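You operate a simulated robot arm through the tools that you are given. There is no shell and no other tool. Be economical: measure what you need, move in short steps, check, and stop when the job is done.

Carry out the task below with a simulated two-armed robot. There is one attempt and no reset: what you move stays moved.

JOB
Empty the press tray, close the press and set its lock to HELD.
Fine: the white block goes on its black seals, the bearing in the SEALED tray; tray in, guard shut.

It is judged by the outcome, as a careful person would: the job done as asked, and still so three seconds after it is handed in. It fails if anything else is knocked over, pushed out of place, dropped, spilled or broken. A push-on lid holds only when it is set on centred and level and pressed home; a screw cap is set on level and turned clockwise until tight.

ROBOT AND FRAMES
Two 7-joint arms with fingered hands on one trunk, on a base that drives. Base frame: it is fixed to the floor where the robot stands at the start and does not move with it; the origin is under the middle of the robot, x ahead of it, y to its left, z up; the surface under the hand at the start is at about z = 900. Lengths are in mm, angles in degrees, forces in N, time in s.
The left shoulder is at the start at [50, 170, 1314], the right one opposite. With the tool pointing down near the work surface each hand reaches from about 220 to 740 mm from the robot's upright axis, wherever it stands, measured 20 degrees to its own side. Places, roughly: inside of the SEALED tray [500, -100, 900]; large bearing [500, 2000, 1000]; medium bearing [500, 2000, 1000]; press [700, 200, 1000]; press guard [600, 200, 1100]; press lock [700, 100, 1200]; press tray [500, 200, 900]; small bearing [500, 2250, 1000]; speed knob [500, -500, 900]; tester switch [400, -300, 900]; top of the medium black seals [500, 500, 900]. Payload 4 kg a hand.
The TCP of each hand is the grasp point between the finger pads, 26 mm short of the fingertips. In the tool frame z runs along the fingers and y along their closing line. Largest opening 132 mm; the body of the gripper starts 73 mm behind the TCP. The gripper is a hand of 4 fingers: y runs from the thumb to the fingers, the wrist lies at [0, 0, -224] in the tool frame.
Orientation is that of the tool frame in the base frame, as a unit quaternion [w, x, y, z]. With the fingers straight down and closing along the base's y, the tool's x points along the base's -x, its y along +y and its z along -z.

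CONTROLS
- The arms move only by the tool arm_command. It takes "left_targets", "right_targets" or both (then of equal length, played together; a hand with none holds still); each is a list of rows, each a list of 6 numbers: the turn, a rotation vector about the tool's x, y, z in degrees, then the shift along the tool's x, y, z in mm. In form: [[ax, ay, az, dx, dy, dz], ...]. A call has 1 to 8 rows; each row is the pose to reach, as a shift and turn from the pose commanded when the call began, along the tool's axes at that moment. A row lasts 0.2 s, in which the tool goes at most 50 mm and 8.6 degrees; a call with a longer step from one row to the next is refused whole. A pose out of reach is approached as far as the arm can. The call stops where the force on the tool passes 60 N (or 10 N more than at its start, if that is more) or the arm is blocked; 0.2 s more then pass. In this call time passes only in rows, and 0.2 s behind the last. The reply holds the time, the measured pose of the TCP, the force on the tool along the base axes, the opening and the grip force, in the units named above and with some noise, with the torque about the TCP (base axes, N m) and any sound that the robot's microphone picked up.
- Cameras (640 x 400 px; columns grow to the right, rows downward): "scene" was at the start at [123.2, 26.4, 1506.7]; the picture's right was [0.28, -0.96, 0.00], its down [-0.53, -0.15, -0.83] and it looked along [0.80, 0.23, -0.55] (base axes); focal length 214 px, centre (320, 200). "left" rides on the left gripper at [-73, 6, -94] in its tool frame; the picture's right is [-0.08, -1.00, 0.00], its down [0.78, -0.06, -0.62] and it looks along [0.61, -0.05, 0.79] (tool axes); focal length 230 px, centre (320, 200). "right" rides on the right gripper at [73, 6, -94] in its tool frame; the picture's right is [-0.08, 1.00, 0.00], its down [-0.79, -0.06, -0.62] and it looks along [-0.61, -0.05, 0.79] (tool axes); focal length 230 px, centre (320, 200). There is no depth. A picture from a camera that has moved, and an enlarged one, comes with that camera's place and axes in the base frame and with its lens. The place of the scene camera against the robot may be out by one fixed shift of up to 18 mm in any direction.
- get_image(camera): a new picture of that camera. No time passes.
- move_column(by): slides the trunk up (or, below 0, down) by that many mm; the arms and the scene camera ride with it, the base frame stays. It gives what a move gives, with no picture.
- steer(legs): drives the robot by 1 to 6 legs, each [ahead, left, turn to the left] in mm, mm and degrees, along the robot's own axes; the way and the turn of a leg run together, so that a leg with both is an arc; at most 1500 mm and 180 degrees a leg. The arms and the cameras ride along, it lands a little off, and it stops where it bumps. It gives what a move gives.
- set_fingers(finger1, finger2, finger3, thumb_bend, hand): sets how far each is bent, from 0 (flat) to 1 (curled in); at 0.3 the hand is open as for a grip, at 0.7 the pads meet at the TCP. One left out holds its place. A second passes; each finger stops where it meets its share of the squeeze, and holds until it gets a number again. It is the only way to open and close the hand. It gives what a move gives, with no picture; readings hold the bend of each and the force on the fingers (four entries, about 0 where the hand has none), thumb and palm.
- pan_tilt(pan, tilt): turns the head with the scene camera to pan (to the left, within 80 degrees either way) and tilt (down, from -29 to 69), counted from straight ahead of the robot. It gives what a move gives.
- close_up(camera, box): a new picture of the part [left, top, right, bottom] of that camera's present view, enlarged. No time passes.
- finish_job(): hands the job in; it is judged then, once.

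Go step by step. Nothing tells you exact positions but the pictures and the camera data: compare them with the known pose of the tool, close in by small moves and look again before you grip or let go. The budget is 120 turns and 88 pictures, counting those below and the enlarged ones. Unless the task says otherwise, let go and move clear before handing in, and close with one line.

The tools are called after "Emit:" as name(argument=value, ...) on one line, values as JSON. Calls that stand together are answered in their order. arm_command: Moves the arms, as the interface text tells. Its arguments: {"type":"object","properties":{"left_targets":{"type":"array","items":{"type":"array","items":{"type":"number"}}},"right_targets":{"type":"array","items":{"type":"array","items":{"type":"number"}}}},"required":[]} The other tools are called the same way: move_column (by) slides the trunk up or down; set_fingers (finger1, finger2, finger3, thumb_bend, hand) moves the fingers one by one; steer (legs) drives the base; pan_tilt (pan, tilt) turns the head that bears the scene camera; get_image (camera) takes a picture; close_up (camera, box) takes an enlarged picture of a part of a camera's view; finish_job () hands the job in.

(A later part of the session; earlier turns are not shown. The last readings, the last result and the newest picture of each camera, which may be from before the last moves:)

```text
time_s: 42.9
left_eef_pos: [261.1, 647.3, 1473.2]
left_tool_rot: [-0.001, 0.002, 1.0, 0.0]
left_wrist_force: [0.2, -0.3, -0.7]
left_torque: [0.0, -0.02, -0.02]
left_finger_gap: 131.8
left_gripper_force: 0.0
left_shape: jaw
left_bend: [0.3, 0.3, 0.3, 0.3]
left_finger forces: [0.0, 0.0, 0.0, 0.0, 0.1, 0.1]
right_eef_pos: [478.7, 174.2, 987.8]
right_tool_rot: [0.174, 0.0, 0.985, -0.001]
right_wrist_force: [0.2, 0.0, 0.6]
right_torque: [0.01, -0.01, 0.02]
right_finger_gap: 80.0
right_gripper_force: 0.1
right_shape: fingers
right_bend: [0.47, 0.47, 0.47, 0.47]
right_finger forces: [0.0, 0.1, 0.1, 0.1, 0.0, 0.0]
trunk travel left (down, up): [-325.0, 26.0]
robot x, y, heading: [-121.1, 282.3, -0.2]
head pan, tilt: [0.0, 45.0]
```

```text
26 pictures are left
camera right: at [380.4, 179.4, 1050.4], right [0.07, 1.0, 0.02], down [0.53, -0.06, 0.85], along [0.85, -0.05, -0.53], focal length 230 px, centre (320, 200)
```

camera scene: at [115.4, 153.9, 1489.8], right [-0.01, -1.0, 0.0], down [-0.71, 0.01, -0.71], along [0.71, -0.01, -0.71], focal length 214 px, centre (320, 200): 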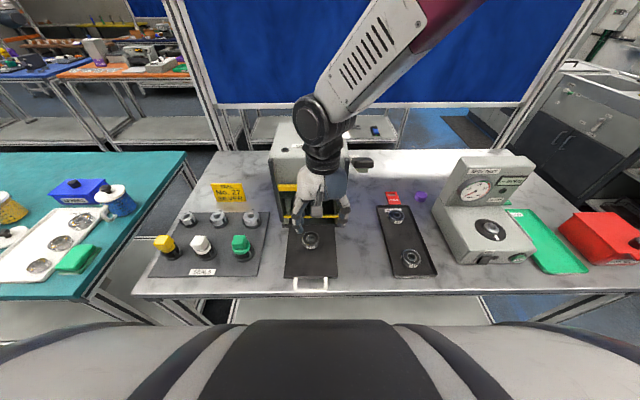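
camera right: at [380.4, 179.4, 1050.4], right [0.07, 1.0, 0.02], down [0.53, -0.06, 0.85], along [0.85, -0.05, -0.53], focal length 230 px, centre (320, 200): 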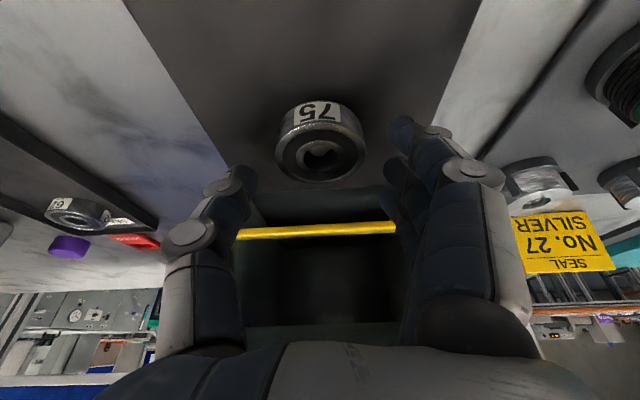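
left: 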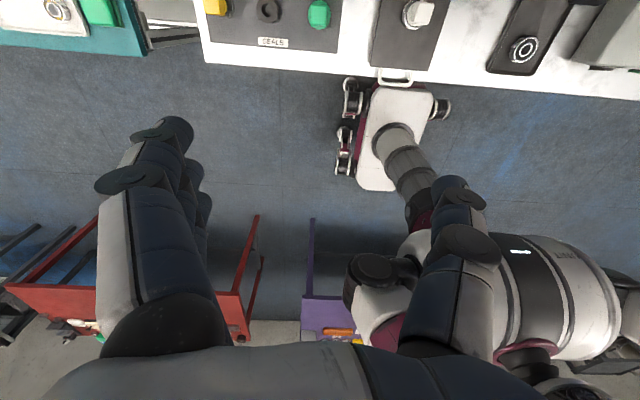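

Emit:
arm_command(right_targets=[[0, 0, 0, 3, 0, 14], [0, 0, 0, 5, 0, 22], [0, 0, 0, 5.8, 0, 27]])

Emit:
get_image(camera="right")

```text
time_s: 43.8
left_eef_pos: [260.2, 648.2, 1474.3]
left_tool_rot: [0.001, 0.001, 1.0, 0.001]
left_wrist_force: [0.6, -0.7, -0.4]
left_torque: [-0.02, 0.08, -0.03]
left_finger_gap: 132.0
left_gripper_force: 0.1
left_shape: jaw
left_bend: [0.3, 0.3, 0.3, 0.3]
left_finger forces: [0.1, 0.0, 0.0, 0.0, 0.0, 0.1]
right_eef_pos: [492.7, 176.0, 972.2]
right_tool_rot: [0.187, 0.003, 0.982, 0.003]
right_wrist_force: [-0.8, -3.3, 37.4]
right_torque: [1.77, 0.54, 0.1]
right_finger_gap: 80.6
right_gripper_force: 19.1
right_shape: fingers
right_bend: [0.53, 0.47, 0.47, 0.47]
right_finger forces: [38.0, 0.1, 0.0, 0.0, 0.0, 0.0]
trunk travel left (down, up): [-325.0, 26.0]
robot x, y, heading: [-123.5, 281.8, -0.0]
head pan, tilt: [0.0, 45.0]
stopped in row 3 (right hand): the force on the tool passed its limit at 63 N (the readings are from after the stop); the commanded pose is now the measured one
```

```text
25 pictures are left
camera right: at [392.1, 181.4, 1033.1], right [0.08, 1.0, 0.04], down [0.5, -0.07, 0.86], along [0.86, -0.05, -0.51], focal length 230 px, centre (320, 200)
```

right: 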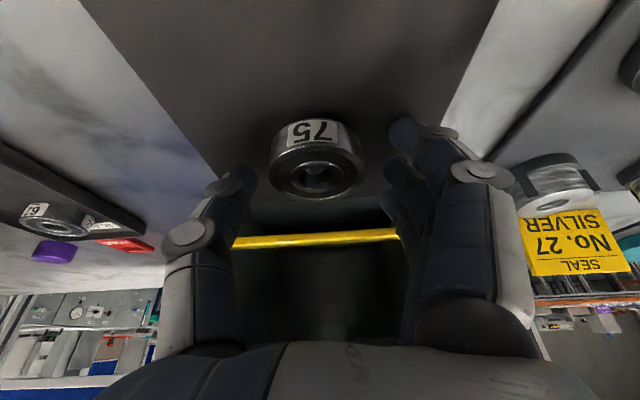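

The robot-side fingertip touched the tray. I'll ease up a few mm, centre over the bearing and close.

Emit:
arm_command(right_targets=[[0, 1.5, 0, 6, -2, -7]])

Emit:
set_fingers(hand="right", finger1=0.7, finger2=0.7, finger3=0.7, thumb_bend=0.7)

Emit:
get_image(camera="right")

```text
time_s: 44.1
left_eef_pos: [258.4, 647.8, 1473.6]
left_tool_rot: [0.001, 0.001, 1.0, 0.0]
left_wrist_force: [-0.1, 0.3, 0.1]
left_torque: [0.01, 0.01, 0.01]
left_finger_gap: 131.9
left_gripper_force: 0.0
left_shape: jaw
left_bend: [0.3, 0.3, 0.3, 0.3]
left_finger forces: [0.0, 0.1, 0.0, 0.1, 0.0, 0.0]
right_eef_pos: [480.0, 173.8, 972.1]
right_tool_rot: [0.169, 0.002, 0.986, 0.002]
right_wrist_force: [0.0, -2.6, 26.2]
right_torque: [1.29, 0.46, 0.05]
right_finger_gap: 82.7
right_gripper_force: 13.6
right_shape: fingers
right_bend: [0.5, 0.47, 0.47, 0.47]
right_finger forces: [26.1, 0.1, 0.0, 0.0, 0.0, 0.1]
trunk travel left (down, up): [-325.0, 26.0]
robot x, y, heading: [-121.5, 278.7, 0.1]
head pan, tilt: [0.0, 45.0]
```

```text
time_s: 45.1
left_eef_pos: [258.6, 649.6, 1473.1]
left_tool_rot: [0.0, 0.001, 1.0, 0.0]
left_wrist_force: [-0.3, -0.1, 0.0]
left_torque: [0.0, -0.03, 0.0]
left_finger_gap: 131.9
left_gripper_force: 0.1
left_shape: jaw
left_bend: [0.3, 0.3, 0.3, 0.3]
left_finger forces: [0.0, 0.1, 0.0, 0.0, 0.1, 0.1]
right_eef_pos: [480.7, 173.9, 971.8]
right_tool_rot: [0.168, 0.002, 0.986, 0.002]
right_wrist_force: [-0.4, 3.8, 12.7]
right_torque: [0.56, 0.25, -0.02]
right_finger_gap: 49.3
right_gripper_force: 23.8
right_shape: fingers
right_bend: [0.65, 0.57, 0.69, 0.62]
right_finger forces: [19.1, 10.9, 0.8, 0.0, 17.0, 0.0]
trunk travel left (down, up): [-325.0, 26.0]
robot x, y, heading: [-124.0, 282.5, -0.3]
head pan, tilt: [0.0, 45.0]
```

```text
24 pictures are left
camera right: at [381.4, 179.7, 1036.0], right [0.08, 1.0, 0.03], down [0.54, -0.07, 0.84], along [0.84, -0.05, -0.54], focal length 230 px, centre (320, 200)
```

right: 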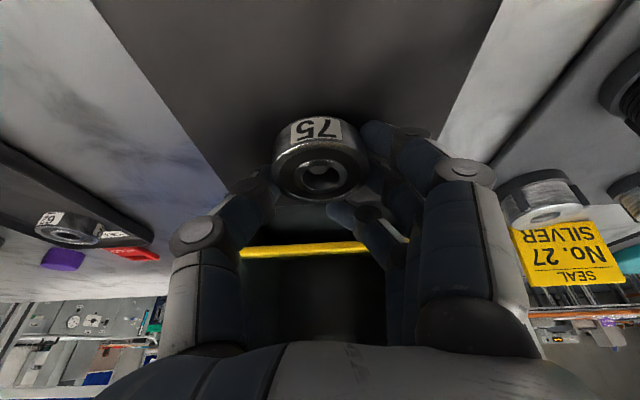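

The bearing is held by the thumb and two fingers. Lifting gently.

Emit:
arm_command(right_targets=[[0, 0, 0, -4, 0, -10], [0, 0, 0, -9, 0, -25]])

Emit:
get_image(camera="right")

```text
time_s: 45.8
left_eef_pos: [259.8, 647.5, 1473.6]
left_tool_rot: [-0.001, 0.001, 1.0, 0.0]
left_wrist_force: [-0.1, -0.3, -0.8]
left_torque: [0.0, 0.0, 0.02]
left_finger_gap: 131.9
left_gripper_force: 0.0
left_shape: jaw
left_bend: [0.3, 0.3, 0.3, 0.3]
left_finger forces: [0.0, 0.0, 0.1, 0.0, 0.0, 0.1]
right_eef_pos: [479.5, 173.9, 997.3]
right_tool_rot: [0.168, 0.002, 0.986, 0.001]
right_wrist_force: [-0.2, 0.3, -1.2]
right_torque: [-0.03, -0.01, -0.01]
right_finger_gap: 48.9
right_gripper_force: 17.9
right_shape: fingers
right_bend: [0.62, 0.57, 0.69, 0.62]
right_finger forces: [8.2, 9.3, 0.5, 0.0, 17.9, 0.1]
trunk travel left (down, up): [-325.0, 26.0]
robot x, y, heading: [-121.6, 281.0, 0.0]
head pan, tilt: [0.0, 45.0]
```

```text
23 pictures are left
camera right: at [382.1, 179.2, 1062.1], right [0.08, 1.0, 0.03], down [0.54, -0.07, 0.84], along [0.84, -0.05, -0.54], focal length 230 px, centre (320, 200)
```

right: 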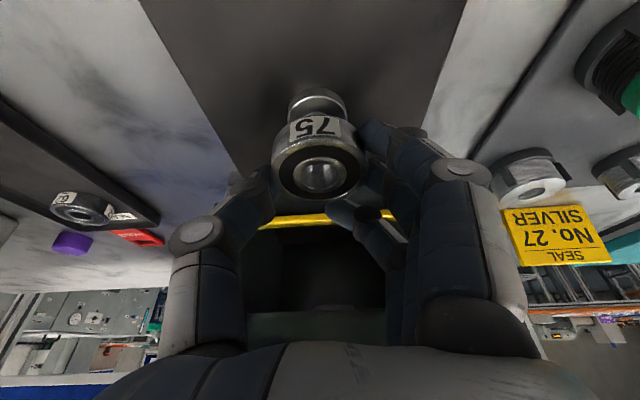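

The bearing is held level. I'll raise it and drive right to bring the SEALED tray within reach.

Emit:
arm_command(right_targets=[[0, 0, 0, -1, 0, -45], [0, 0, 0, -1, 0, -92]])

Emit:
steer(legs=[[0, -290, 0]])

Emit:
get_image(camera="right")

Emit:
get_image(camera="scene")

```text
time_s: 46.4
left_eef_pos: [258.7, 648.7, 1474.0]
left_tool_rot: [-0.001, 0.0, 1.0, 0.0]
left_wrist_force: [-0.4, -0.3, 0.4]
left_torque: [0.01, 0.0, 0.02]
left_finger_gap: 131.8
left_gripper_force: 0.0
left_shape: jaw
left_bend: [0.3, 0.3, 0.3, 0.3]
left_finger forces: [0.0, 0.0, 0.0, 0.0, 0.0, 0.1]
right_eef_pos: [449.1, 174.9, 1086.0]
right_tool_rot: [0.168, 0.003, 0.986, 0.001]
right_wrist_force: [0.1, 0.0, -1.7]
right_torque: [0.0, -0.01, -0.04]
right_finger_gap: 48.9
right_gripper_force: 18.0
right_shape: fingers
right_bend: [0.62, 0.57, 0.69, 0.62]
right_finger forces: [8.3, 9.4, 0.5, 0.0, 17.8, 0.0]
trunk travel left (down, up): [-325.0, 26.0]
robot x, y, heading: [-122.2, 280.8, -0.2]
head pan, tilt: [0.0, 45.0]
```

```text
time_s: 49.5
left_eef_pos: [260.1, 361.9, 1473.6]
left_tool_rot: [-0.001, 0.001, 1.0, 0.0]
left_wrist_force: [0.1, -0.5, -0.4]
left_torque: [-0.02, -0.01, -0.01]
left_finger_gap: 131.9
left_gripper_force: 0.0
left_shape: jaw
left_bend: [0.3, 0.3, 0.3, 0.3]
left_finger forces: [0.0, 0.0, 0.1, 0.0, 0.1, 0.0]
right_eef_pos: [450.4, -112.3, 1086.2]
right_tool_rot: [0.169, 0.003, 0.986, 0.001]
right_wrist_force: [0.3, -0.3, -1.8]
right_torque: [0.03, -0.01, -0.01]
right_finger_gap: 48.7
right_gripper_force: 18.1
right_shape: fingers
right_bend: [0.62, 0.57, 0.69, 0.62]
right_finger forces: [8.3, 9.4, 0.5, 0.1, 17.9, 0.0]
trunk travel left (down, up): [-325.0, 26.0]
robot x, y, heading: [-121.7, -4.2, -0.1]
head pan, tilt: [0.0, 45.0]
```

```text
22 pictures are left
camera right: at [351.1, -106.6, 1150.6], right [0.08, 1.0, 0.03], down [0.54, -0.07, 0.84], along [0.84, -0.05, -0.54], focal length 230 px, centre (320, 200)
```

right: 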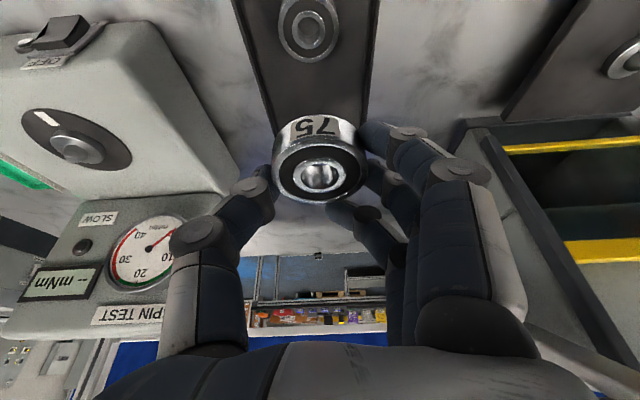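

```text
21 pictures are left
camera scene: at [-3.8, -2.1, 1489.7], right [0.0, -1.0, 0.0], down [-0.71, 0.0, -0.71], along [0.71, 0.0, -0.71], focal length 214 px, centre (320, 200)
```

scene: 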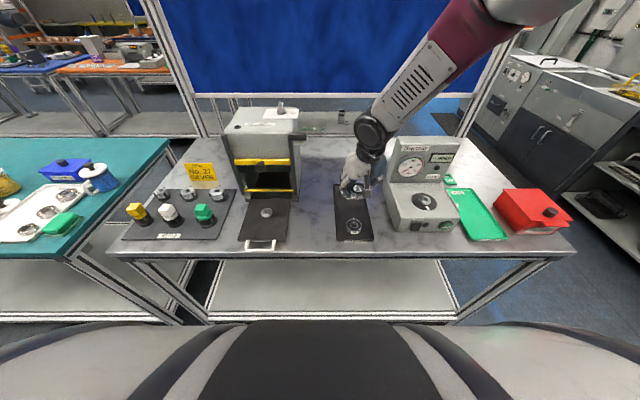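

The slot between the two bearings in the SEALED tray is centred near (508, -113). Moving over it and lowering.

Emit:
arm_command(right_targets=[[0, 0, 0, -40, -1, 20], [0, 0, 0, -35, -1, 60], [0, 0, 0, -24, -1, 100]])

Emit:
get_image(camera="right")

Emit:
close_up(camera="scene", box=[304, 170, 400, 250])

```text
time_s: 50.2
left_eef_pos: [261.9, 361.7, 1471.7]
left_tool_rot: [0.0, 0.001, 1.0, 0.0]
left_wrist_force: [0.4, 0.5, -0.1]
left_torque: [-0.01, 0.01, 0.0]
left_finger_gap: 131.7
left_gripper_force: 0.1
left_shape: jaw
left_bend: [0.3, 0.3, 0.3, 0.3]
left_finger forces: [0.0, 0.1, 0.1, 0.0, 0.0, 0.0]
right_eef_pos: [507.6, -113.8, 1000.2]
right_tool_rot: [0.168, 0.004, 0.986, 0.002]
right_wrist_force: [-0.5, -0.2, -1.6]
right_torque: [0.01, 0.02, -0.01]
right_finger_gap: 48.8
right_gripper_force: 18.1
right_shape: fingers
right_bend: [0.62, 0.57, 0.69, 0.62]
right_finger forces: [8.3, 9.4, 0.5, 0.0, 17.8, 0.0]
trunk travel left (down, up): [-325.0, 26.0]
robot x, y, heading: [-122.9, -2.1, -0.2]
head pan, tilt: [0.0, 45.0]
```

```text
20 pictures are left
camera right: at [408.9, -108.5, 1065.3], right [0.08, 1.0, 0.03], down [0.54, -0.07, 0.84], along [0.84, -0.05, -0.54], focal length 230 px, centre (320, 200)
```

right: 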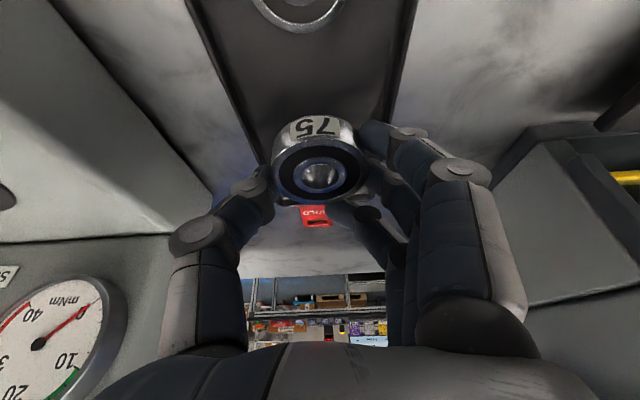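

```text
5.00 times, centred on (352, 210) of scene
camera zoom: at [-2.7, -2.0, 1489.6], right [0.0, -1.0, 0.0], down [-0.71, 0.0, -0.71], along [0.71, 0.0, -0.71], focal length 1072 px, centre (160, 150)
```

zoom: 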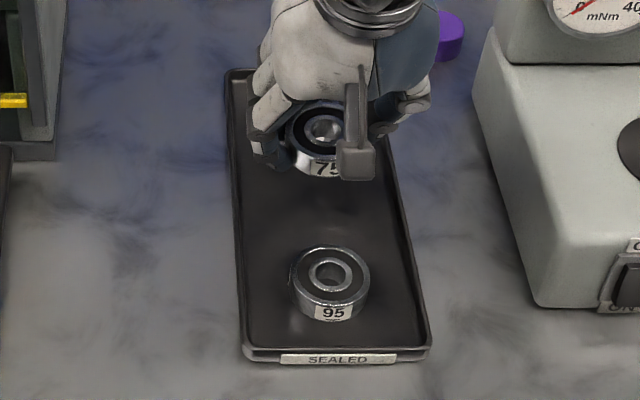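

Clear of both neighbours. Lowering into the tray, watching for contact.

Emit:
arm_command(right_targets=[[0, 0, 0, 3.3, 0, 9.4], [0, 0, 0, 6.6, 0, 18.9], [0, 0, 0, 8.9, 0, 25.5]])

Emit:
close_up(camera="scene", box=[320, 180, 384, 220])

```text
time_s: 51.0
left_eef_pos: [259.2, 362.7, 1473.8]
left_tool_rot: [-0.001, 0.001, 1.0, 0.0]
left_wrist_force: [0.1, 0.4, -0.2]
left_torque: [0.0, 0.01, -0.01]
left_finger_gap: 131.8
left_gripper_force: 0.1
left_shape: jaw
left_bend: [0.3, 0.3, 0.3, 0.3]
left_finger forces: [0.1, 0.0, 0.0, 0.1, 0.0, 0.0]
right_eef_pos: [505.5, -113.7, 973.0]
right_tool_rot: [0.169, 0.003, 0.986, 0.001]
right_wrist_force: [1.3, 0.2, -2.1]
right_torque: [-0.01, 0.01, 0.01]
right_finger_gap: 48.8
right_gripper_force: 18.4
right_shape: fingers
right_bend: [0.62, 0.57, 0.69, 0.62]
right_finger forces: [8.3, 9.5, 0.4, 0.0, 17.9, 0.1]
trunk travel left (down, up): [-325.0, 26.0]
robot x, y, heading: [-125.4, -0.3, -0.2]
head pan, tilt: [0.0, 45.0]
```

```text
10.00 times, centred on (352, 200) of scene
camera zoom: at [-3.7, -1.8, 1489.7], right [0.0, -1.0, 0.0], down [-0.71, 0.0, -0.71], along [0.71, 0.0, -0.71], focal length 2145 px, centre (0, 200)
```

zoom: 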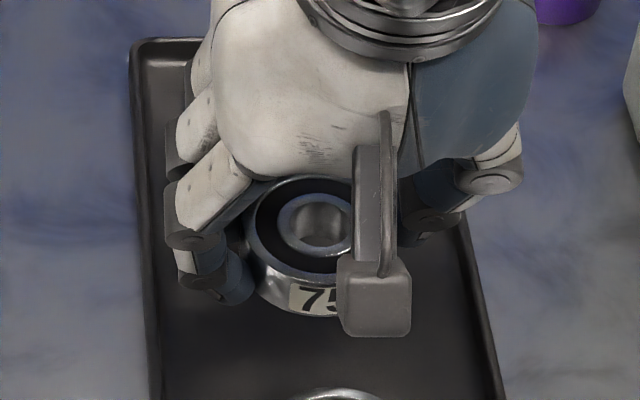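

Emit:
arm_command(right_targets=[[0, 0, 0, 1, 0, 2.8], [0, 0, 0, 2, 0, 5.7], [0, 0, 0, 3, 0, 8.5], [0, 0, 0, 4, 0, 11.3]])

```text
time_s: 52.0
left_eef_pos: [260.2, 362.5, 1473.3]
left_tool_rot: [-0.001, 0.0, 1.0, 0.0]
left_wrist_force: [0.1, 0.3, -1.1]
left_torque: [0.02, 0.03, 0.0]
left_finger_gap: 131.8
left_gripper_force: 0.1
left_shape: jaw
left_bend: [0.3, 0.3, 0.3, 0.3]
left_finger forces: [0.0, 0.1, 0.0, 0.0, 0.0, 0.0]
right_eef_pos: [506.0, -112.9, 961.1]
right_tool_rot: [0.169, 0.003, 0.986, 0.001]
right_wrist_force: [-0.4, -0.5, -1.7]
right_torque: [-0.01, -0.02, 0.02]
right_finger_gap: 48.7
right_gripper_force: 17.6
right_shape: fingers
right_bend: [0.62, 0.57, 0.69, 0.62]
right_finger forces: [8.3, 9.4, 0.4, 0.0, 17.8, 0.0]
trunk travel left (down, up): [-325.0, 26.0]
robot x, y, heading: [-124.4, -2.0, 0.1]
head pan, tilt: [0.0, 45.0]
```

Emit:
arm_command(right_targets=[[0, 0, 0, 0.7, 0, 1.9], [0, 0, 0, 1.3, 0, 3.8], [0, 0, 0, 2, 0, 5.7]])

Emit:
close_up(camera="scene", box=[320, 185, 384, 225])

```text
time_s: 52.9
left_eef_pos: [259.8, 361.3, 1472.9]
left_tool_rot: [0.0, 0.001, 1.0, 0.0]
left_wrist_force: [-0.8, 0.3, 0.3]
left_torque: [0.03, 0.0, -0.02]
left_finger_gap: 131.9
left_gripper_force: 0.1
left_shape: jaw
left_bend: [0.3, 0.3, 0.3, 0.3]
left_finger forces: [0.0, 0.0, 0.0, 0.0, 0.0, 0.0]
right_eef_pos: [506.0, -113.8, 955.6]
right_tool_rot: [0.168, 0.003, 0.986, 0.001]
right_wrist_force: [-0.5, 0.2, -1.4]
right_torque: [-0.02, 0.02, 0.0]
right_finger_gap: 49.0
right_gripper_force: 17.7
right_shape: fingers
right_bend: [0.62, 0.57, 0.69, 0.62]
right_finger forces: [8.3, 9.5, 0.4, 0.1, 17.7, 0.0]
trunk travel left (down, up): [-325.0, 26.0]
robot x, y, heading: [-121.5, -1.6, 0.2]
head pan, tilt: [0.0, 45.0]
```

```text
10.00 times, centred on (352, 205) of scene
camera zoom: at [-3.8, -1.9, 1489.7], right [0.0, -1.0, 0.0], down [-0.71, 0.0, -0.71], along [0.71, 0.0, -0.71], focal length 2145 px, centre (0, 150)
```

zoom: 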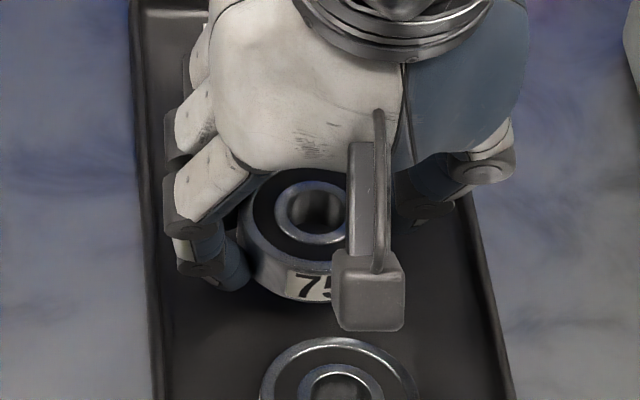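

Nudging 6 mm away from the near bearing and continuing down.

Emit:
arm_command(right_targets=[[0, 0, 0, -5.7, 0, 2], [0, 0, 0, -5, 0, 3.9], [0, 0, 0, -4.4, 0, 5.8], [0, 0, 0, -3.7, 0, 7.7], [0, 0, 0, -3.1, 0, 9.6]])

```text
time_s: 54.0
left_eef_pos: [259.5, 360.5, 1473.2]
left_tool_rot: [0.0, 0.002, 1.0, 0.0]
left_wrist_force: [-1.0, -0.1, -0.3]
left_torque: [-0.01, 0.0, -0.01]
left_finger_gap: 131.5
left_gripper_force: 0.0
left_shape: jaw
left_bend: [0.3, 0.3, 0.3, 0.3]
left_finger forces: [0.0, 0.0, 0.0, 0.0, 0.1, 0.1]
right_eef_pos: [511.9, -113.0, 946.3]
right_tool_rot: [0.168, 0.003, 0.986, 0.002]
right_wrist_force: [0.0, -0.6, -2.2]
right_torque: [0.04, -0.02, -0.02]
right_finger_gap: 48.7
right_gripper_force: 18.2
right_shape: fingers
right_bend: [0.62, 0.57, 0.69, 0.62]
right_finger forces: [8.3, 9.4, 0.4, 0.1, 17.7, 0.0]
trunk travel left (down, up): [-325.0, 26.0]
robot x, y, heading: [-121.0, -3.2, 0.0]
head pan, tilt: [0.0, 45.0]
```

Emit:
arm_command(right_targets=[[0, 0, 0, 0.7, 0, 1.9], [0, 0, 0, 1.3, 0, 3.8], [0, 0, 0, 2, 0, 5.7]])

Emit:
close_up(camera="scene", box=[320, 185, 384, 225])

```text
time_s: 54.9
left_eef_pos: [258.6, 362.9, 1473.5]
left_tool_rot: [0.0, 0.001, 1.0, 0.0]
left_wrist_force: [0.0, -0.8, 0.4]
left_torque: [0.02, 0.01, 0.02]
left_finger_gap: 132.0
left_gripper_force: 0.1
left_shape: jaw
left_bend: [0.3, 0.3, 0.3, 0.3]
left_finger forces: [0.0, 0.0, 0.0, 0.0, 0.0, 0.0]
right_eef_pos: [512.0, -111.9, 942.7]
right_tool_rot: [0.171, 0.003, 0.985, 0.002]
right_wrist_force: [-1.9, 1.4, 15.9]
right_torque: [0.54, 0.3, 0.07]
right_finger_gap: 49.0
right_gripper_force: 26.3
right_shape: fingers
right_bend: [0.64, 0.58, 0.69, 0.62]
right_finger forces: [26.0, 8.7, 0.7, 0.0, 18.5, 0.1]
trunk travel left (down, up): [-325.0, 26.0]
robot x, y, heading: [-117.1, -4.3, 0.1]
head pan, tilt: [0.0, 45.0]
```

```text
10.00 times, centred on (352, 205) of scene
camera zoom: at [-5.6, -1.5, 1490.0], right [0.0, -1.0, 0.0], down [-0.71, 0.0, -0.71], along [0.71, 0.0, -0.71], focal length 2145 px, centre (0, 150)
```

zoom: 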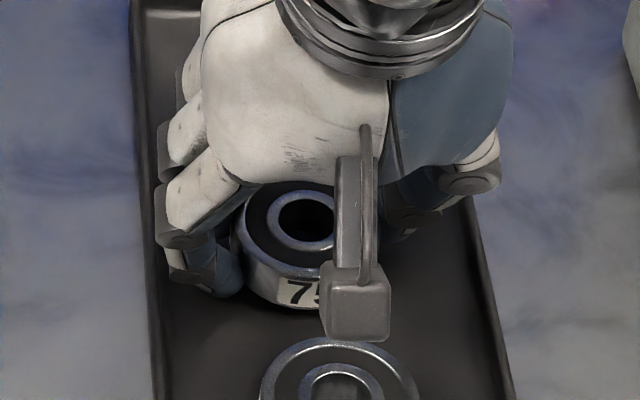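

Fingertip contact with the tray floor. One more millimetre or two, then release gently.

Emit:
arm_command(right_targets=[[0, 0, 0, 0.7, 0, 2]])

Emit:
set_fingers(hand="right", finger1=0.55, finger2=0.51, finger3=0.53, thumb_bend=0.55)

Emit:
close_up(camera="scene", box=[320, 185, 384, 225])

```text
time_s: 55.2
left_eef_pos: [257.2, 363.0, 1473.9]
left_tool_rot: [0.0, 0.001, 1.0, 0.0]
left_wrist_force: [0.2, 0.2, -0.6]
left_torque: [-0.01, -0.03, -0.01]
left_finger_gap: 131.7
left_gripper_force: 0.0
left_shape: jaw
left_bend: [0.3, 0.3, 0.3, 0.3]
left_finger forces: [0.1, 0.0, 0.0, 0.1, 0.1, 0.0]
right_eef_pos: [512.3, -110.3, 942.2]
right_tool_rot: [0.173, 0.003, 0.985, 0.003]
right_wrist_force: [3.1, 2.1, 29.9]
right_torque: [1.03, 0.4, -0.11]
right_finger_gap: 48.8
right_gripper_force: 34.5
right_shape: fingers
right_bend: [0.68, 0.58, 0.69, 0.62]
right_finger forces: [40.9, 8.8, 0.9, 0.1, 18.5, 0.0]
trunk travel left (down, up): [-325.0, 26.0]
robot x, y, heading: [-121.8, -2.7, 0.2]
head pan, tilt: [0.0, 45.0]
```

```text
time_s: 56.2
left_eef_pos: [257.8, 362.3, 1474.6]
left_tool_rot: [0.0, 0.0, 1.0, 0.001]
left_wrist_force: [-0.1, -0.2, 0.6]
left_torque: [0.0, -0.01, 0.03]
left_finger_gap: 131.8
left_gripper_force: 0.0
left_shape: jaw
left_bend: [0.3, 0.3, 0.3, 0.3]
left_finger forces: [0.0, 0.0, 0.0, 0.1, 0.1, 0.0]
right_eef_pos: [512.0, -112.4, 942.2]
right_tool_rot: [0.173, 0.004, 0.985, 0.001]
right_wrist_force: [8.5, 2.8, 37.6]
right_torque: [1.23, 0.27, -0.3]
right_finger_gap: 52.8
right_gripper_force: 20.0
right_shape: fingers
right_bend: [0.68, 0.51, 0.53, 0.55]
right_finger forces: [38.2, 0.0, 0.1, 0.0, 0.5, 0.0]
trunk travel left (down, up): [-325.0, 26.0]
robot x, y, heading: [-120.5, -1.5, -0.1]
head pan, tilt: [0.0, 45.0]
```

```text
10.00 times, centred on (352, 205) of scene
camera zoom: at [-6.6, -1.1, 1490.0], right [0.0, -1.0, 0.0], down [-0.71, 0.0, -0.71], along [0.71, 0.0, -0.71], focal length 2145 px, centre (0, 150)
```

zoom: 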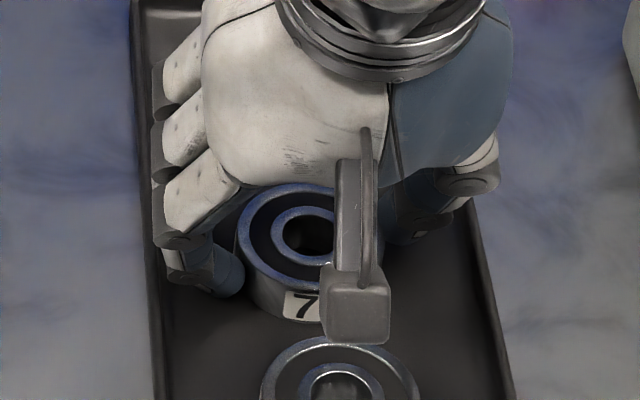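

The bearing is on the tray; finger 1 is pressing the floor. Easing up, then opening fully and withdrawing along the tilt.

Emit:
arm_command(right_targets=[[0, 0, 0, -1.2, 0, -3.5]])

Emit:
set_fingers(hand="right", finger1=0.48, finger2=0.48, finger3=0.48, thumb_bend=0.49)

Emit:
arm_command(right_targets=[[0, 0, 0, -7, 0, -20], [0, 0, 0, -21, 0, -60], [0, 0, 0, -36, 0, -105]])

Emit:
close_up(camera="scene", box=[220, 130, 400, 250])

```text
time_s: 56.6
left_eef_pos: [258.3, 361.8, 1473.8]
left_tool_rot: [0.0, 0.001, 1.0, 0.0]
left_wrist_force: [0.3, 0.4, 0.1]
left_torque: [-0.02, 0.01, -0.02]
left_finger_gap: 131.4
left_gripper_force: 0.1
left_shape: jaw
left_bend: [0.3, 0.3, 0.3, 0.3]
left_finger forces: [0.0, 0.1, 0.0, 0.0, 0.0, 0.0]
right_eef_pos: [511.1, -112.1, 943.7]
right_tool_rot: [0.17, 0.004, 0.985, 0.0]
right_wrist_force: [7.9, -0.3, 25.6]
right_torque: [0.74, 0.05, -0.23]
right_finger_gap: 52.7
right_gripper_force: 13.2
right_shape: fingers
right_bend: [0.63, 0.51, 0.53, 0.55]
right_finger forces: [25.5, 0.1, 0.0, 0.0, 0.6, 0.0]
trunk travel left (down, up): [-325.0, 26.0]
robot x, y, heading: [-125.4, -6.7, 0.1]
head pan, tilt: [0.0, 45.0]
```

```text
time_s: 57.6
left_eef_pos: [258.9, 362.0, 1474.5]
left_tool_rot: [0.0, 0.001, 1.0, -0.001]
left_wrist_force: [-0.9, -0.3, 0.0]
left_torque: [-0.03, 0.01, -0.02]
left_finger_gap: 131.5
left_gripper_force: 0.0
left_shape: jaw
left_bend: [0.3, 0.3, 0.3, 0.3]
left_finger forces: [0.1, 0.0, 0.0, 0.1, 0.1, 0.1]
right_eef_pos: [509.1, -112.2, 942.4]
right_tool_rot: [0.168, 0.003, 0.986, 0.002]
right_wrist_force: [3.2, -3.2, 21.5]
right_torque: [0.5, 0.22, -0.04]
right_finger_gap: 61.4
right_gripper_force: 10.6
right_shape: fingers
right_bend: [0.66, 0.48, 0.48, 0.49]
right_finger forces: [21.6, 0.0, 0.0, 0.0, 0.0, 0.0]
trunk travel left (down, up): [-325.0, 26.0]
robot x, y, heading: [-123.5, -6.2, -0.2]
head pan, tilt: [0.0, 45.0]
```

```text
time_s: 58.5
left_eef_pos: [259.2, 362.5, 1475.2]
left_tool_rot: [0.0, 0.002, 1.0, -0.001]
left_wrist_force: [0.0, 0.8, 0.0]
left_torque: [0.0, -0.02, -0.01]
left_finger_gap: 131.7
left_gripper_force: 0.1
left_shape: jaw
left_bend: [0.3, 0.3, 0.3, 0.3]
left_finger forces: [0.0, 0.0, 0.0, 0.0, 0.0, 0.1]
right_eef_pos: [510.1, -113.6, 1054.1]
right_tool_rot: [0.168, 0.003, 0.986, 0.001]
right_wrist_force: [-0.9, -0.6, 0.4]
right_torque: [0.02, -0.02, 0.01]
right_finger_gap: 74.8
right_gripper_force: 0.1
right_shape: fingers
right_bend: [0.48, 0.48, 0.48, 0.49]
right_finger forces: [0.0, 0.1, 0.1, 0.0, 0.0, 0.0]
trunk travel left (down, up): [-325.0, 26.0]
robot x, y, heading: [-120.2, -1.9, -0.2]
head pan, tilt: [0.0, 45.0]
```

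```text
3.33 times, centred on (310, 190) of scene
camera zoom: at [-4.6, -2.0, 1489.8], right [0.0, -1.0, 0.0], down [-0.71, 0.0, -0.71], along [0.71, 0.0, -0.71], focal length 715 px, centre (353, 233)
```

zoom: 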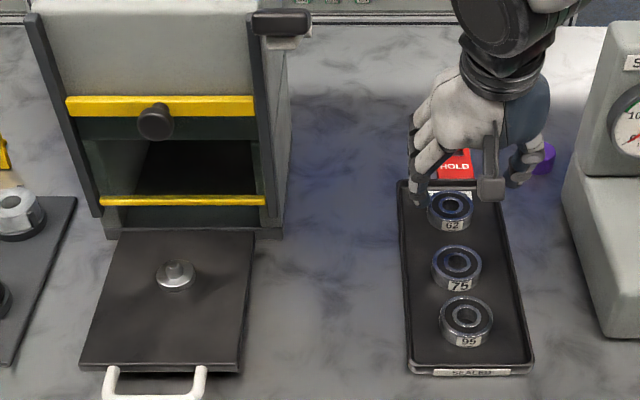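

All three bearings lie flat in the tray and the press tray is empty apart from its own fixed post. Next: back off and line up to push the tray in with a strongly tilted, closed hand.

Emit:
arm_command(right_targets=[[0, 0, 0, 10, 0, -45], [0, 0, 0, 40, 0, -80]])

Emit:
steer(legs=[[-170, 0, 0], [0, 300, 0]])

Emit:
set_fingers(hand="right", finger1=0.7, finger2=0.7, finger3=0.7, thumb_bend=0.7)

```text
time_s: 59.0
left_eef_pos: [258.1, 362.5, 1474.9]
left_tool_rot: [-0.001, 0.001, 1.0, 0.0]
left_wrist_force: [0.7, -0.7, -0.2]
left_torque: [0.0, 0.01, -0.06]
left_finger_gap: 131.6
left_gripper_force: 0.1
left_shape: jaw
left_bend: [0.3, 0.3, 0.3, 0.3]
left_finger forces: [0.1, 0.1, 0.0, 0.0, 0.1, 0.1]
right_eef_pos: [443.8, -113.7, 1115.7]
right_tool_rot: [0.168, 0.003, 0.986, 0.001]
right_wrist_force: [0.7, -0.4, 0.0]
right_torque: [-0.02, 0.0, 0.02]
right_finger_gap: 74.9
right_gripper_force: 0.0
right_shape: fingers
right_bend: [0.48, 0.48, 0.48, 0.49]
right_finger forces: [0.0, 0.1, 0.1, 0.1, 0.0, 0.1]
trunk travel left (down, up): [-325.0, 26.0]
robot x, y, heading: [-121.6, -1.8, -0.2]
head pan, tilt: [0.0, 45.0]
```

```text
time_s: 63.4
left_eef_pos: [92.3, 668.4, 1473.9]
left_tool_rot: [0.0, 0.002, 1.0, 0.0]
left_wrist_force: [0.4, -0.4, -0.6]
left_torque: [0.0, 0.04, 0.01]
left_finger_gap: 131.9
left_gripper_force: 0.0
left_shape: jaw
left_bend: [0.3, 0.3, 0.3, 0.3]
left_finger forces: [0.1, 0.0, 0.0, 0.0, 0.0, 0.0]
right_eef_pos: [278.2, 191.3, 1114.6]
right_tool_rot: [0.168, 0.003, 0.986, 0.001]
right_wrist_force: [0.0, -0.3, -0.1]
right_torque: [-0.03, -0.03, -0.01]
right_finger_gap: 74.8
right_gripper_force: 0.0
right_shape: fingers
right_bend: [0.48, 0.48, 0.48, 0.49]
right_finger forces: [0.1, 0.0, 0.0, 0.0, 0.0, 0.0]
trunk travel left (down, up): [-325.0, 26.0]
robot x, y, heading: [-288.3, 303.1, 0.2]
head pan, tilt: [0.0, 45.0]
```

```text
time_s: 64.4
left_eef_pos: [93.0, 667.9, 1473.7]
left_tool_rot: [-0.001, 0.002, 1.0, 0.0]
left_wrist_force: [-0.7, 0.5, 0.2]
left_torque: [0.01, -0.02, 0.01]
left_finger_gap: 131.6
left_gripper_force: 0.1
left_shape: jaw
left_bend: [0.3, 0.3, 0.3, 0.3]
left_finger forces: [0.1, 0.0, 0.0, 0.0, 0.0, 0.0]
right_eef_pos: [278.5, 190.2, 1113.3]
right_tool_rot: [0.169, 0.003, 0.986, 0.001]
right_wrist_force: [0.6, 0.2, -0.6]
right_torque: [-0.01, 0.0, 0.02]
right_finger_gap: 14.8
right_gripper_force: 0.2
right_shape: fingers
right_bend: [0.7, 0.7, 0.7, 0.7]
right_finger forces: [0.0, 0.0, 0.1, 0.1, 0.0, 0.0]
trunk travel left (down, up): [-325.0, 26.0]
robot x, y, heading: [-288.6, 303.5, -0.0]
head pan, tilt: [0.0, 45.0]
```

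Emit:
arm_command(right_targets=[[0, -8, 0, 1, -3, 20], [0, -16, 0, 2, -6, 40], [0, -24, 0, 3, -9, 62], [0, -32, 0, 3, -12, 84], [0, -40, 0, 3, -12, 105]])

Emit:
get_image(camera="right")

Emit:
close_up(camera="scene", box=[300, 110, 460, 230])

```text
time_s: 65.8
left_eef_pos: [91.7, 668.7, 1473.9]
left_tool_rot: [0.0, 0.001, 1.0, 0.001]
left_wrist_force: [-0.1, 0.1, 0.4]
left_torque: [0.0, -0.01, -0.01]
left_finger_gap: 132.1
left_gripper_force: 0.1
left_shape: jaw
left_bend: [0.3, 0.3, 0.3, 0.3]
left_finger forces: [0.1, 0.0, 0.1, 0.0, 0.1, 0.0]
right_eef_pos: [323.2, 148.7, 1026.6]
right_tool_rot: [0.501, 0.051, 0.864, 0.001]
right_wrist_force: [-1.1, -0.2, 0.3]
right_torque: [0.0, 0.03, 0.0]
right_finger_gap: 14.5
right_gripper_force: 0.0
right_shape: fingers
right_bend: [0.7, 0.7, 0.7, 0.7]
right_finger forces: [0.1, 0.1, 0.0, 0.1, 0.1, 0.0]
right hand out of reach, approached as far as the arm can: row 2
trunk travel left (down, up): [-325.0, 26.0]
robot x, y, heading: [-289.7, 302.2, 0.1]
head pan, tilt: [0.0, 45.0]
stopped in row 5 (right hand): the arm was blocked; the commanded pose is now the measured one
```

```text
13 pictures are left
camera right: at [207.6, 164.4, 1011.3], right [0.13, 0.98, 0.12], down [-0.15, -0.1, 0.98], along [0.98, -0.14, 0.14], focal length 230 px, centre (320, 200)
```

right: 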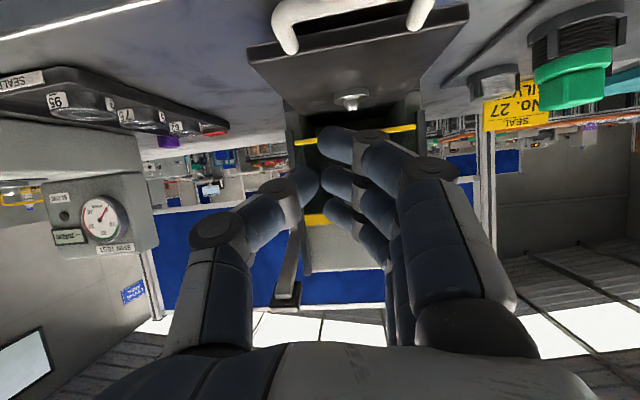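

```text
3.33 times, centred on (380, 170) of scene
camera zoom: at [-172.0, 304.0, 1489.8], right [0.0, -1.0, 0.0], down [-0.71, 0.0, -0.71], along [0.71, 0.0, -0.71], focal length 715 px, centre (120, 300)
```

zoom: 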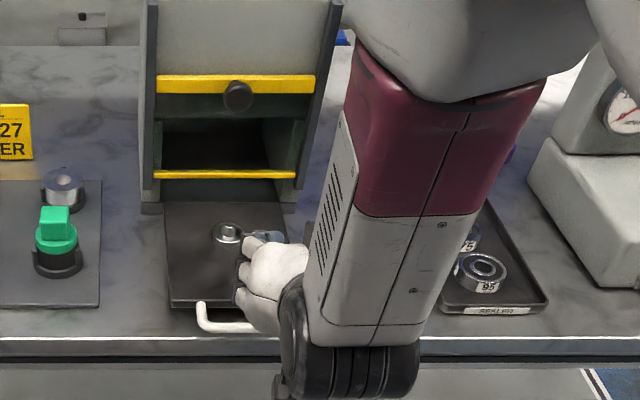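

The tilt is feasible, but the arm is near its limits. I'll raise the hand, reduce tilt to 45°, and lower the trunk so the forearm lies flatter.

Emit:
arm_command(right_targets=[[-0.7, 5, -1.8, -26, 11, -27], [-1.4, 10, -3.6, -52, 22, -54], [-2.1, 15.2, -5.5, -78, 33, -82]])

Emit:
move_column(by=-130)

```text
time_s: 66.6
left_eef_pos: [92.1, 667.1, 1474.4]
left_tool_rot: [0.0, 0.002, 1.0, -0.001]
left_wrist_force: [-0.3, -1.1, -0.7]
left_torque: [-0.02, -0.04, 0.01]
left_finger_gap: 131.8
left_gripper_force: 0.1
left_shape: jaw
left_bend: [0.3, 0.3, 0.3, 0.3]
left_finger forces: [0.0, 0.0, 0.1, 0.2, 0.1, 0.0]
right_eef_pos: [295.6, 165.3, 1138.7]
right_tool_rot: [0.376, 0.032, 0.926, 0.018]
right_wrist_force: [-0.1, -0.6, 0.0]
right_torque: [0.0, 0.0, -0.01]
right_finger_gap: 14.3
right_gripper_force: 0.0
right_shape: fingers
right_bend: [0.7, 0.7, 0.7, 0.7]
right_finger forces: [0.0, 0.0, 0.1, 0.1, 0.1, 0.0]
trunk travel left (down, up): [-325.0, 26.0]
robot x, y, heading: [-287.7, 300.0, 0.1]
head pan, tilt: [0.0, 45.0]
```

```text
time_s: 68.2
left_eef_pos: [89.1, 681.6, 1339.3]
left_tool_rot: [0.005, -0.005, 1.0, -0.03]
left_wrist_force: [0.2, -0.6, 0.6]
left_torque: [-0.01, -0.03, -0.01]
left_finger_gap: 131.8
left_gripper_force: 0.1
left_shape: jaw
left_bend: [0.3, 0.3, 0.3, 0.3]
left_finger forces: [0.1, 0.0, 0.0, 0.0, 0.1, 0.0]
right_eef_pos: [296.1, 167.9, 1011.2]
right_tool_rot: [0.378, 0.032, 0.925, 0.023]
right_wrist_force: [-0.3, 1.3, 0.2]
right_torque: [0.03, 0.0, -0.02]
right_finger_gap: 14.3
right_gripper_force: 0.2
right_shape: fingers
right_bend: [0.7, 0.7, 0.7, 0.7]
right_finger forces: [0.0, 0.1, 0.0, 0.0, 0.1, 0.0]
trunk travel left (down, up): [-195.0, 156.0]
robot x, y, heading: [-289.4, 304.2, -0.1]
head pan, tilt: [0.0, 45.0]
```

Emit:
arm_command(right_targets=[[0.5, -0.2, -2.2, 19, 4, 22], [1, -0.5, -4.4, 38.6, 8.3, 44.4]])

Emit:
get_image(camera="right")

Emit:
get_image(camera="scene")

```text
time_s: 68.8
left_eef_pos: [90.4, 682.2, 1336.5]
left_tool_rot: [0.001, -0.007, 1.0, -0.029]
left_wrist_force: [-0.4, 0.0, -0.2]
left_torque: [-0.02, 0.02, 0.0]
left_finger_gap: 131.9
left_gripper_force: 0.2
left_shape: jaw
left_bend: [0.3, 0.3, 0.3, 0.3]
left_finger forces: [0.0, 0.1, 0.0, 0.1, 0.0, 0.1]
right_eef_pos: [306.8, 174.3, 960.9]
right_tool_rot: [0.391, 0.003, 0.92, -0.004]
right_wrist_force: [-0.4, -0.2, 0.1]
right_torque: [0.01, -0.01, -0.01]
right_finger_gap: 14.3
right_gripper_force: 0.0
right_shape: fingers
right_bend: [0.7, 0.7, 0.7, 0.7]
right_finger forces: [0.0, 0.0, 0.0, 0.0, 0.0, 0.0]
trunk travel left (down, up): [-195.0, 156.0]
robot x, y, heading: [-289.1, 304.5, -0.3]
head pan, tilt: [0.0, 45.0]
```

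```text
11 pictures are left
camera right: at [189.5, 181.6, 973.3], right [0.06, 1.0, 0.05], down [0.1, -0.06, 0.99], along [0.99, -0.06, -0.1], focal length 230 px, centre (320, 200)
```

right: 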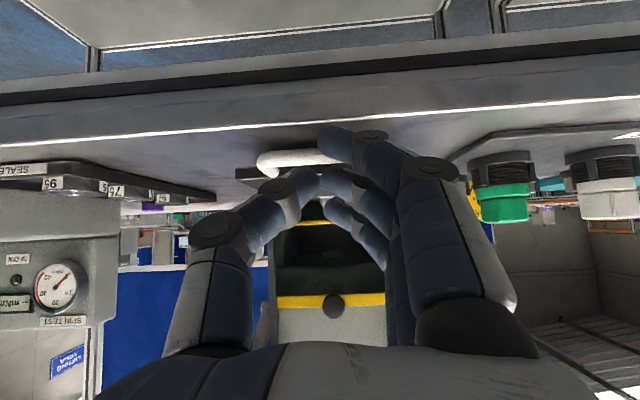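

```text
10 pictures are left
camera scene: at [-131.7, 303.7, 1357.4], right [0.0, -1.0, 0.0], down [-0.71, 0.0, -0.71], along [0.71, 0.0, -0.71], focal length 214 px, centre (320, 200)
```

scene: 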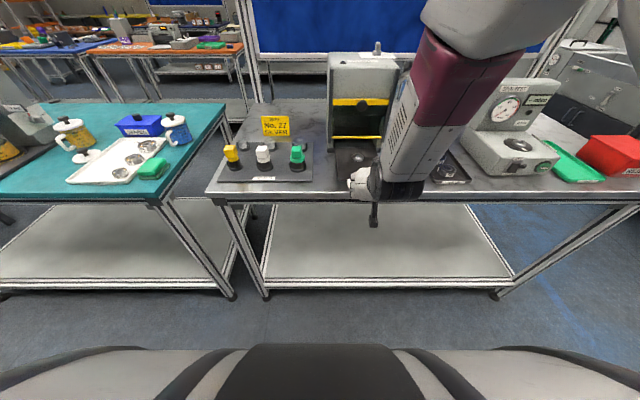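

The knuckles are at handle height and centred. Lowering 8 mm and pushing forward steadily.

Emit:
arm_command(right_targets=[[0, 0, 0, 5.7, 0, 5.5], [0, 0, 0, -15, 0, 27], [0, 0, 0, -36, 0, 49], [0, 0, 0, -57, 0, 70.5], [0, 0, 0, -78, 0, 92]])

Emit:
get_image(camera="scene")

```text
time_s: 70.2
left_eef_pos: [90.3, 683.4, 1334.3]
left_tool_rot: [-0.001, -0.009, 0.999, -0.033]
left_wrist_force: [0.8, -0.6, -0.6]
left_torque: [0.01, -0.02, -0.01]
left_finger_gap: 131.6
left_gripper_force: 0.1
left_shape: jaw
left_bend: [0.3, 0.3, 0.3, 0.3]
left_finger forces: [0.0, 0.0, 0.0, 0.0, 0.0, 0.0]
right_eef_pos: [427.8, 162.3, 953.4]
right_tool_rot: [0.391, 0.008, 0.92, -0.011]
right_wrist_force: [-0.4, 0.5, 0.5]
right_torque: [0.01, 0.0, -0.01]
right_finger_gap: 14.1
right_gripper_force: 0.1
right_shape: fingers
right_bend: [0.7, 0.7, 0.7, 0.7]
right_finger forces: [0.0, 0.0, 0.0, 0.1, 0.1, 0.0]
trunk travel left (down, up): [-195.0, 156.0]
robot x, y, heading: [-293.3, 301.5, 0.1]
head pan, tilt: [0.0, 45.0]
stopped in row 5 (right hand): the arm was blocked; the commanded pose is now the measured one
```

```text
9 pictures are left
camera scene: at [-132.6, 303.8, 1357.6], right [0.0, -1.0, 0.0], down [-0.71, 0.0, -0.71], along [0.71, 0.0, -0.71], focal length 214 px, centre (320, 200)
```

scene: 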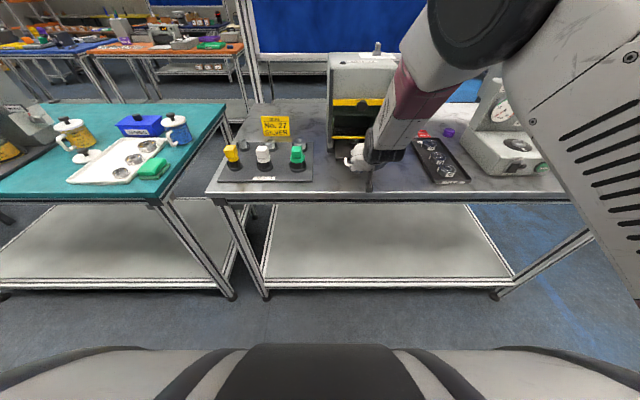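

The arm reached its limit with the tray moving. I'll continue the push by driving the base gently forward.

Emit:
steer(legs=[[60, 0, 0]])

Emit:
close_up(camera="scene", box=[300, 40, 460, 200])

```text
time_s: 71.1
left_eef_pos: [150.6, 684.4, 1333.9]
left_tool_rot: [-0.002, -0.009, 0.999, -0.034]
left_wrist_force: [0.4, 0.2, 0.0]
left_torque: [0.01, 0.04, 0.0]
left_finger_gap: 131.8
left_gripper_force: 0.0
left_shape: jaw
left_bend: [0.3, 0.3, 0.3, 0.3]
left_finger forces: [0.0, 0.1, 0.1, 0.0, 0.0, 0.1]
right_eef_pos: [486.1, 161.9, 953.8]
right_tool_rot: [0.392, 0.008, 0.92, -0.01]
right_wrist_force: [0.3, 0.1, 5.3]
right_torque: [-0.02, -0.05, 0.0]
right_finger_gap: 13.5
right_gripper_force: 3.3
right_shape: fingers
right_bend: [0.7, 0.7, 0.7, 0.7]
right_finger forces: [0.9, 0.9, 0.0, 0.0, 4.5, 0.1]
trunk travel left (down, up): [-195.0, 156.0]
robot x, y, heading: [-227.7, 301.3, -0.0]
head pan, tilt: [0.0, 45.0]
```

```text
2.50 times, centred on (380, 120) of scene
camera zoom: at [-72.7, 303.6, 1357.4], right [0.0, -1.0, 0.0], down [-0.71, 0.0, -0.71], along [0.71, 0.0, -0.71], focal length 536 px, centre (170, 400)
```

zoom: 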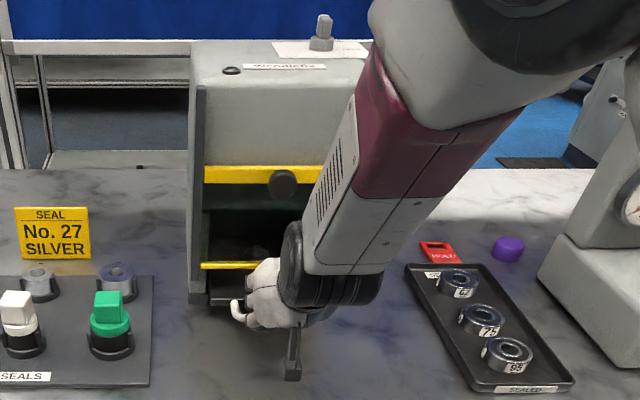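

The tray is nearly home. Nudging further in small drives.

Emit:
steer(legs=[[18, 0, 0]])

Emit:
close_up(camera="scene", box=[330, 90, 394, 170])

```text
time_s: 71.9
left_eef_pos: [167.8, 684.0, 1333.2]
left_tool_rot: [-0.003, -0.009, 0.999, -0.033]
left_wrist_force: [0.1, 0.2, 0.2]
left_torque: [0.0, 0.04, 0.02]
left_finger_gap: 131.7
left_gripper_force: 0.1
left_shape: jaw
left_bend: [0.3, 0.3, 0.3, 0.3]
left_finger forces: [0.0, 0.1, 0.0, 0.0, 0.0, 0.0]
right_eef_pos: [504.2, 160.6, 952.7]
right_tool_rot: [0.392, 0.009, 0.92, -0.01]
right_wrist_force: [-1.6, -0.7, 3.0]
right_torque: [-0.02, 0.06, 0.01]
right_finger_gap: 13.5
right_gripper_force: 2.6
right_shape: fingers
right_bend: [0.7, 0.7, 0.7, 0.7]
right_finger forces: [1.8, 0.5, 0.1, 0.0, 2.5, 0.0]
trunk travel left (down, up): [-195.0, 156.0]
robot x, y, heading: [-216.1, 301.3, 0.1]
head pan, tilt: [0.0, 45.0]
```

```text
5.00 times, centred on (362, 130) of scene
camera zoom: at [-54.4, 303.4, 1357.3], right [0.0, -1.0, 0.0], down [-0.71, 0.0, -0.71], along [0.71, 0.0, -0.71], focal length 1072 px, centre (110, 550)
```

zoom: 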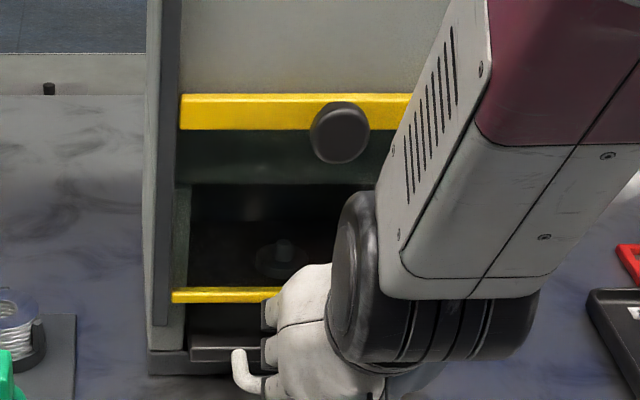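

Emit:
steer(legs=[[15, 0, 0]])

```text
time_s: 72.7
left_eef_pos: [178.3, 685.7, 1335.8]
left_tool_rot: [-0.001, -0.01, 0.999, -0.035]
left_wrist_force: [-0.8, 0.2, 0.1]
left_torque: [0.01, 0.01, 0.0]
left_finger_gap: 131.6
left_gripper_force: 0.1
left_shape: jaw
left_bend: [0.3, 0.3, 0.3, 0.3]
left_finger forces: [0.0, 0.0, 0.0, 0.0, 0.0, 0.1]
right_eef_pos: [509.6, 163.0, 949.0]
right_tool_rot: [0.383, 0.008, 0.924, -0.01]
right_wrist_force: [-54.0, 10.4, -11.1]
right_torque: [0.13, 1.24, 0.31]
right_finger_gap: 12.1
right_gripper_force: 34.8
right_shape: fingers
right_bend: [0.76, 0.7, 0.7, 0.71]
right_finger forces: [60.8, 0.8, 0.0, 0.0, 8.3, 0.0]
trunk travel left (down, up): [-195.0, 156.0]
robot x, y, heading: [-199.7, 300.0, -0.3]
head pan, tilt: [0.0, 45.0]
```

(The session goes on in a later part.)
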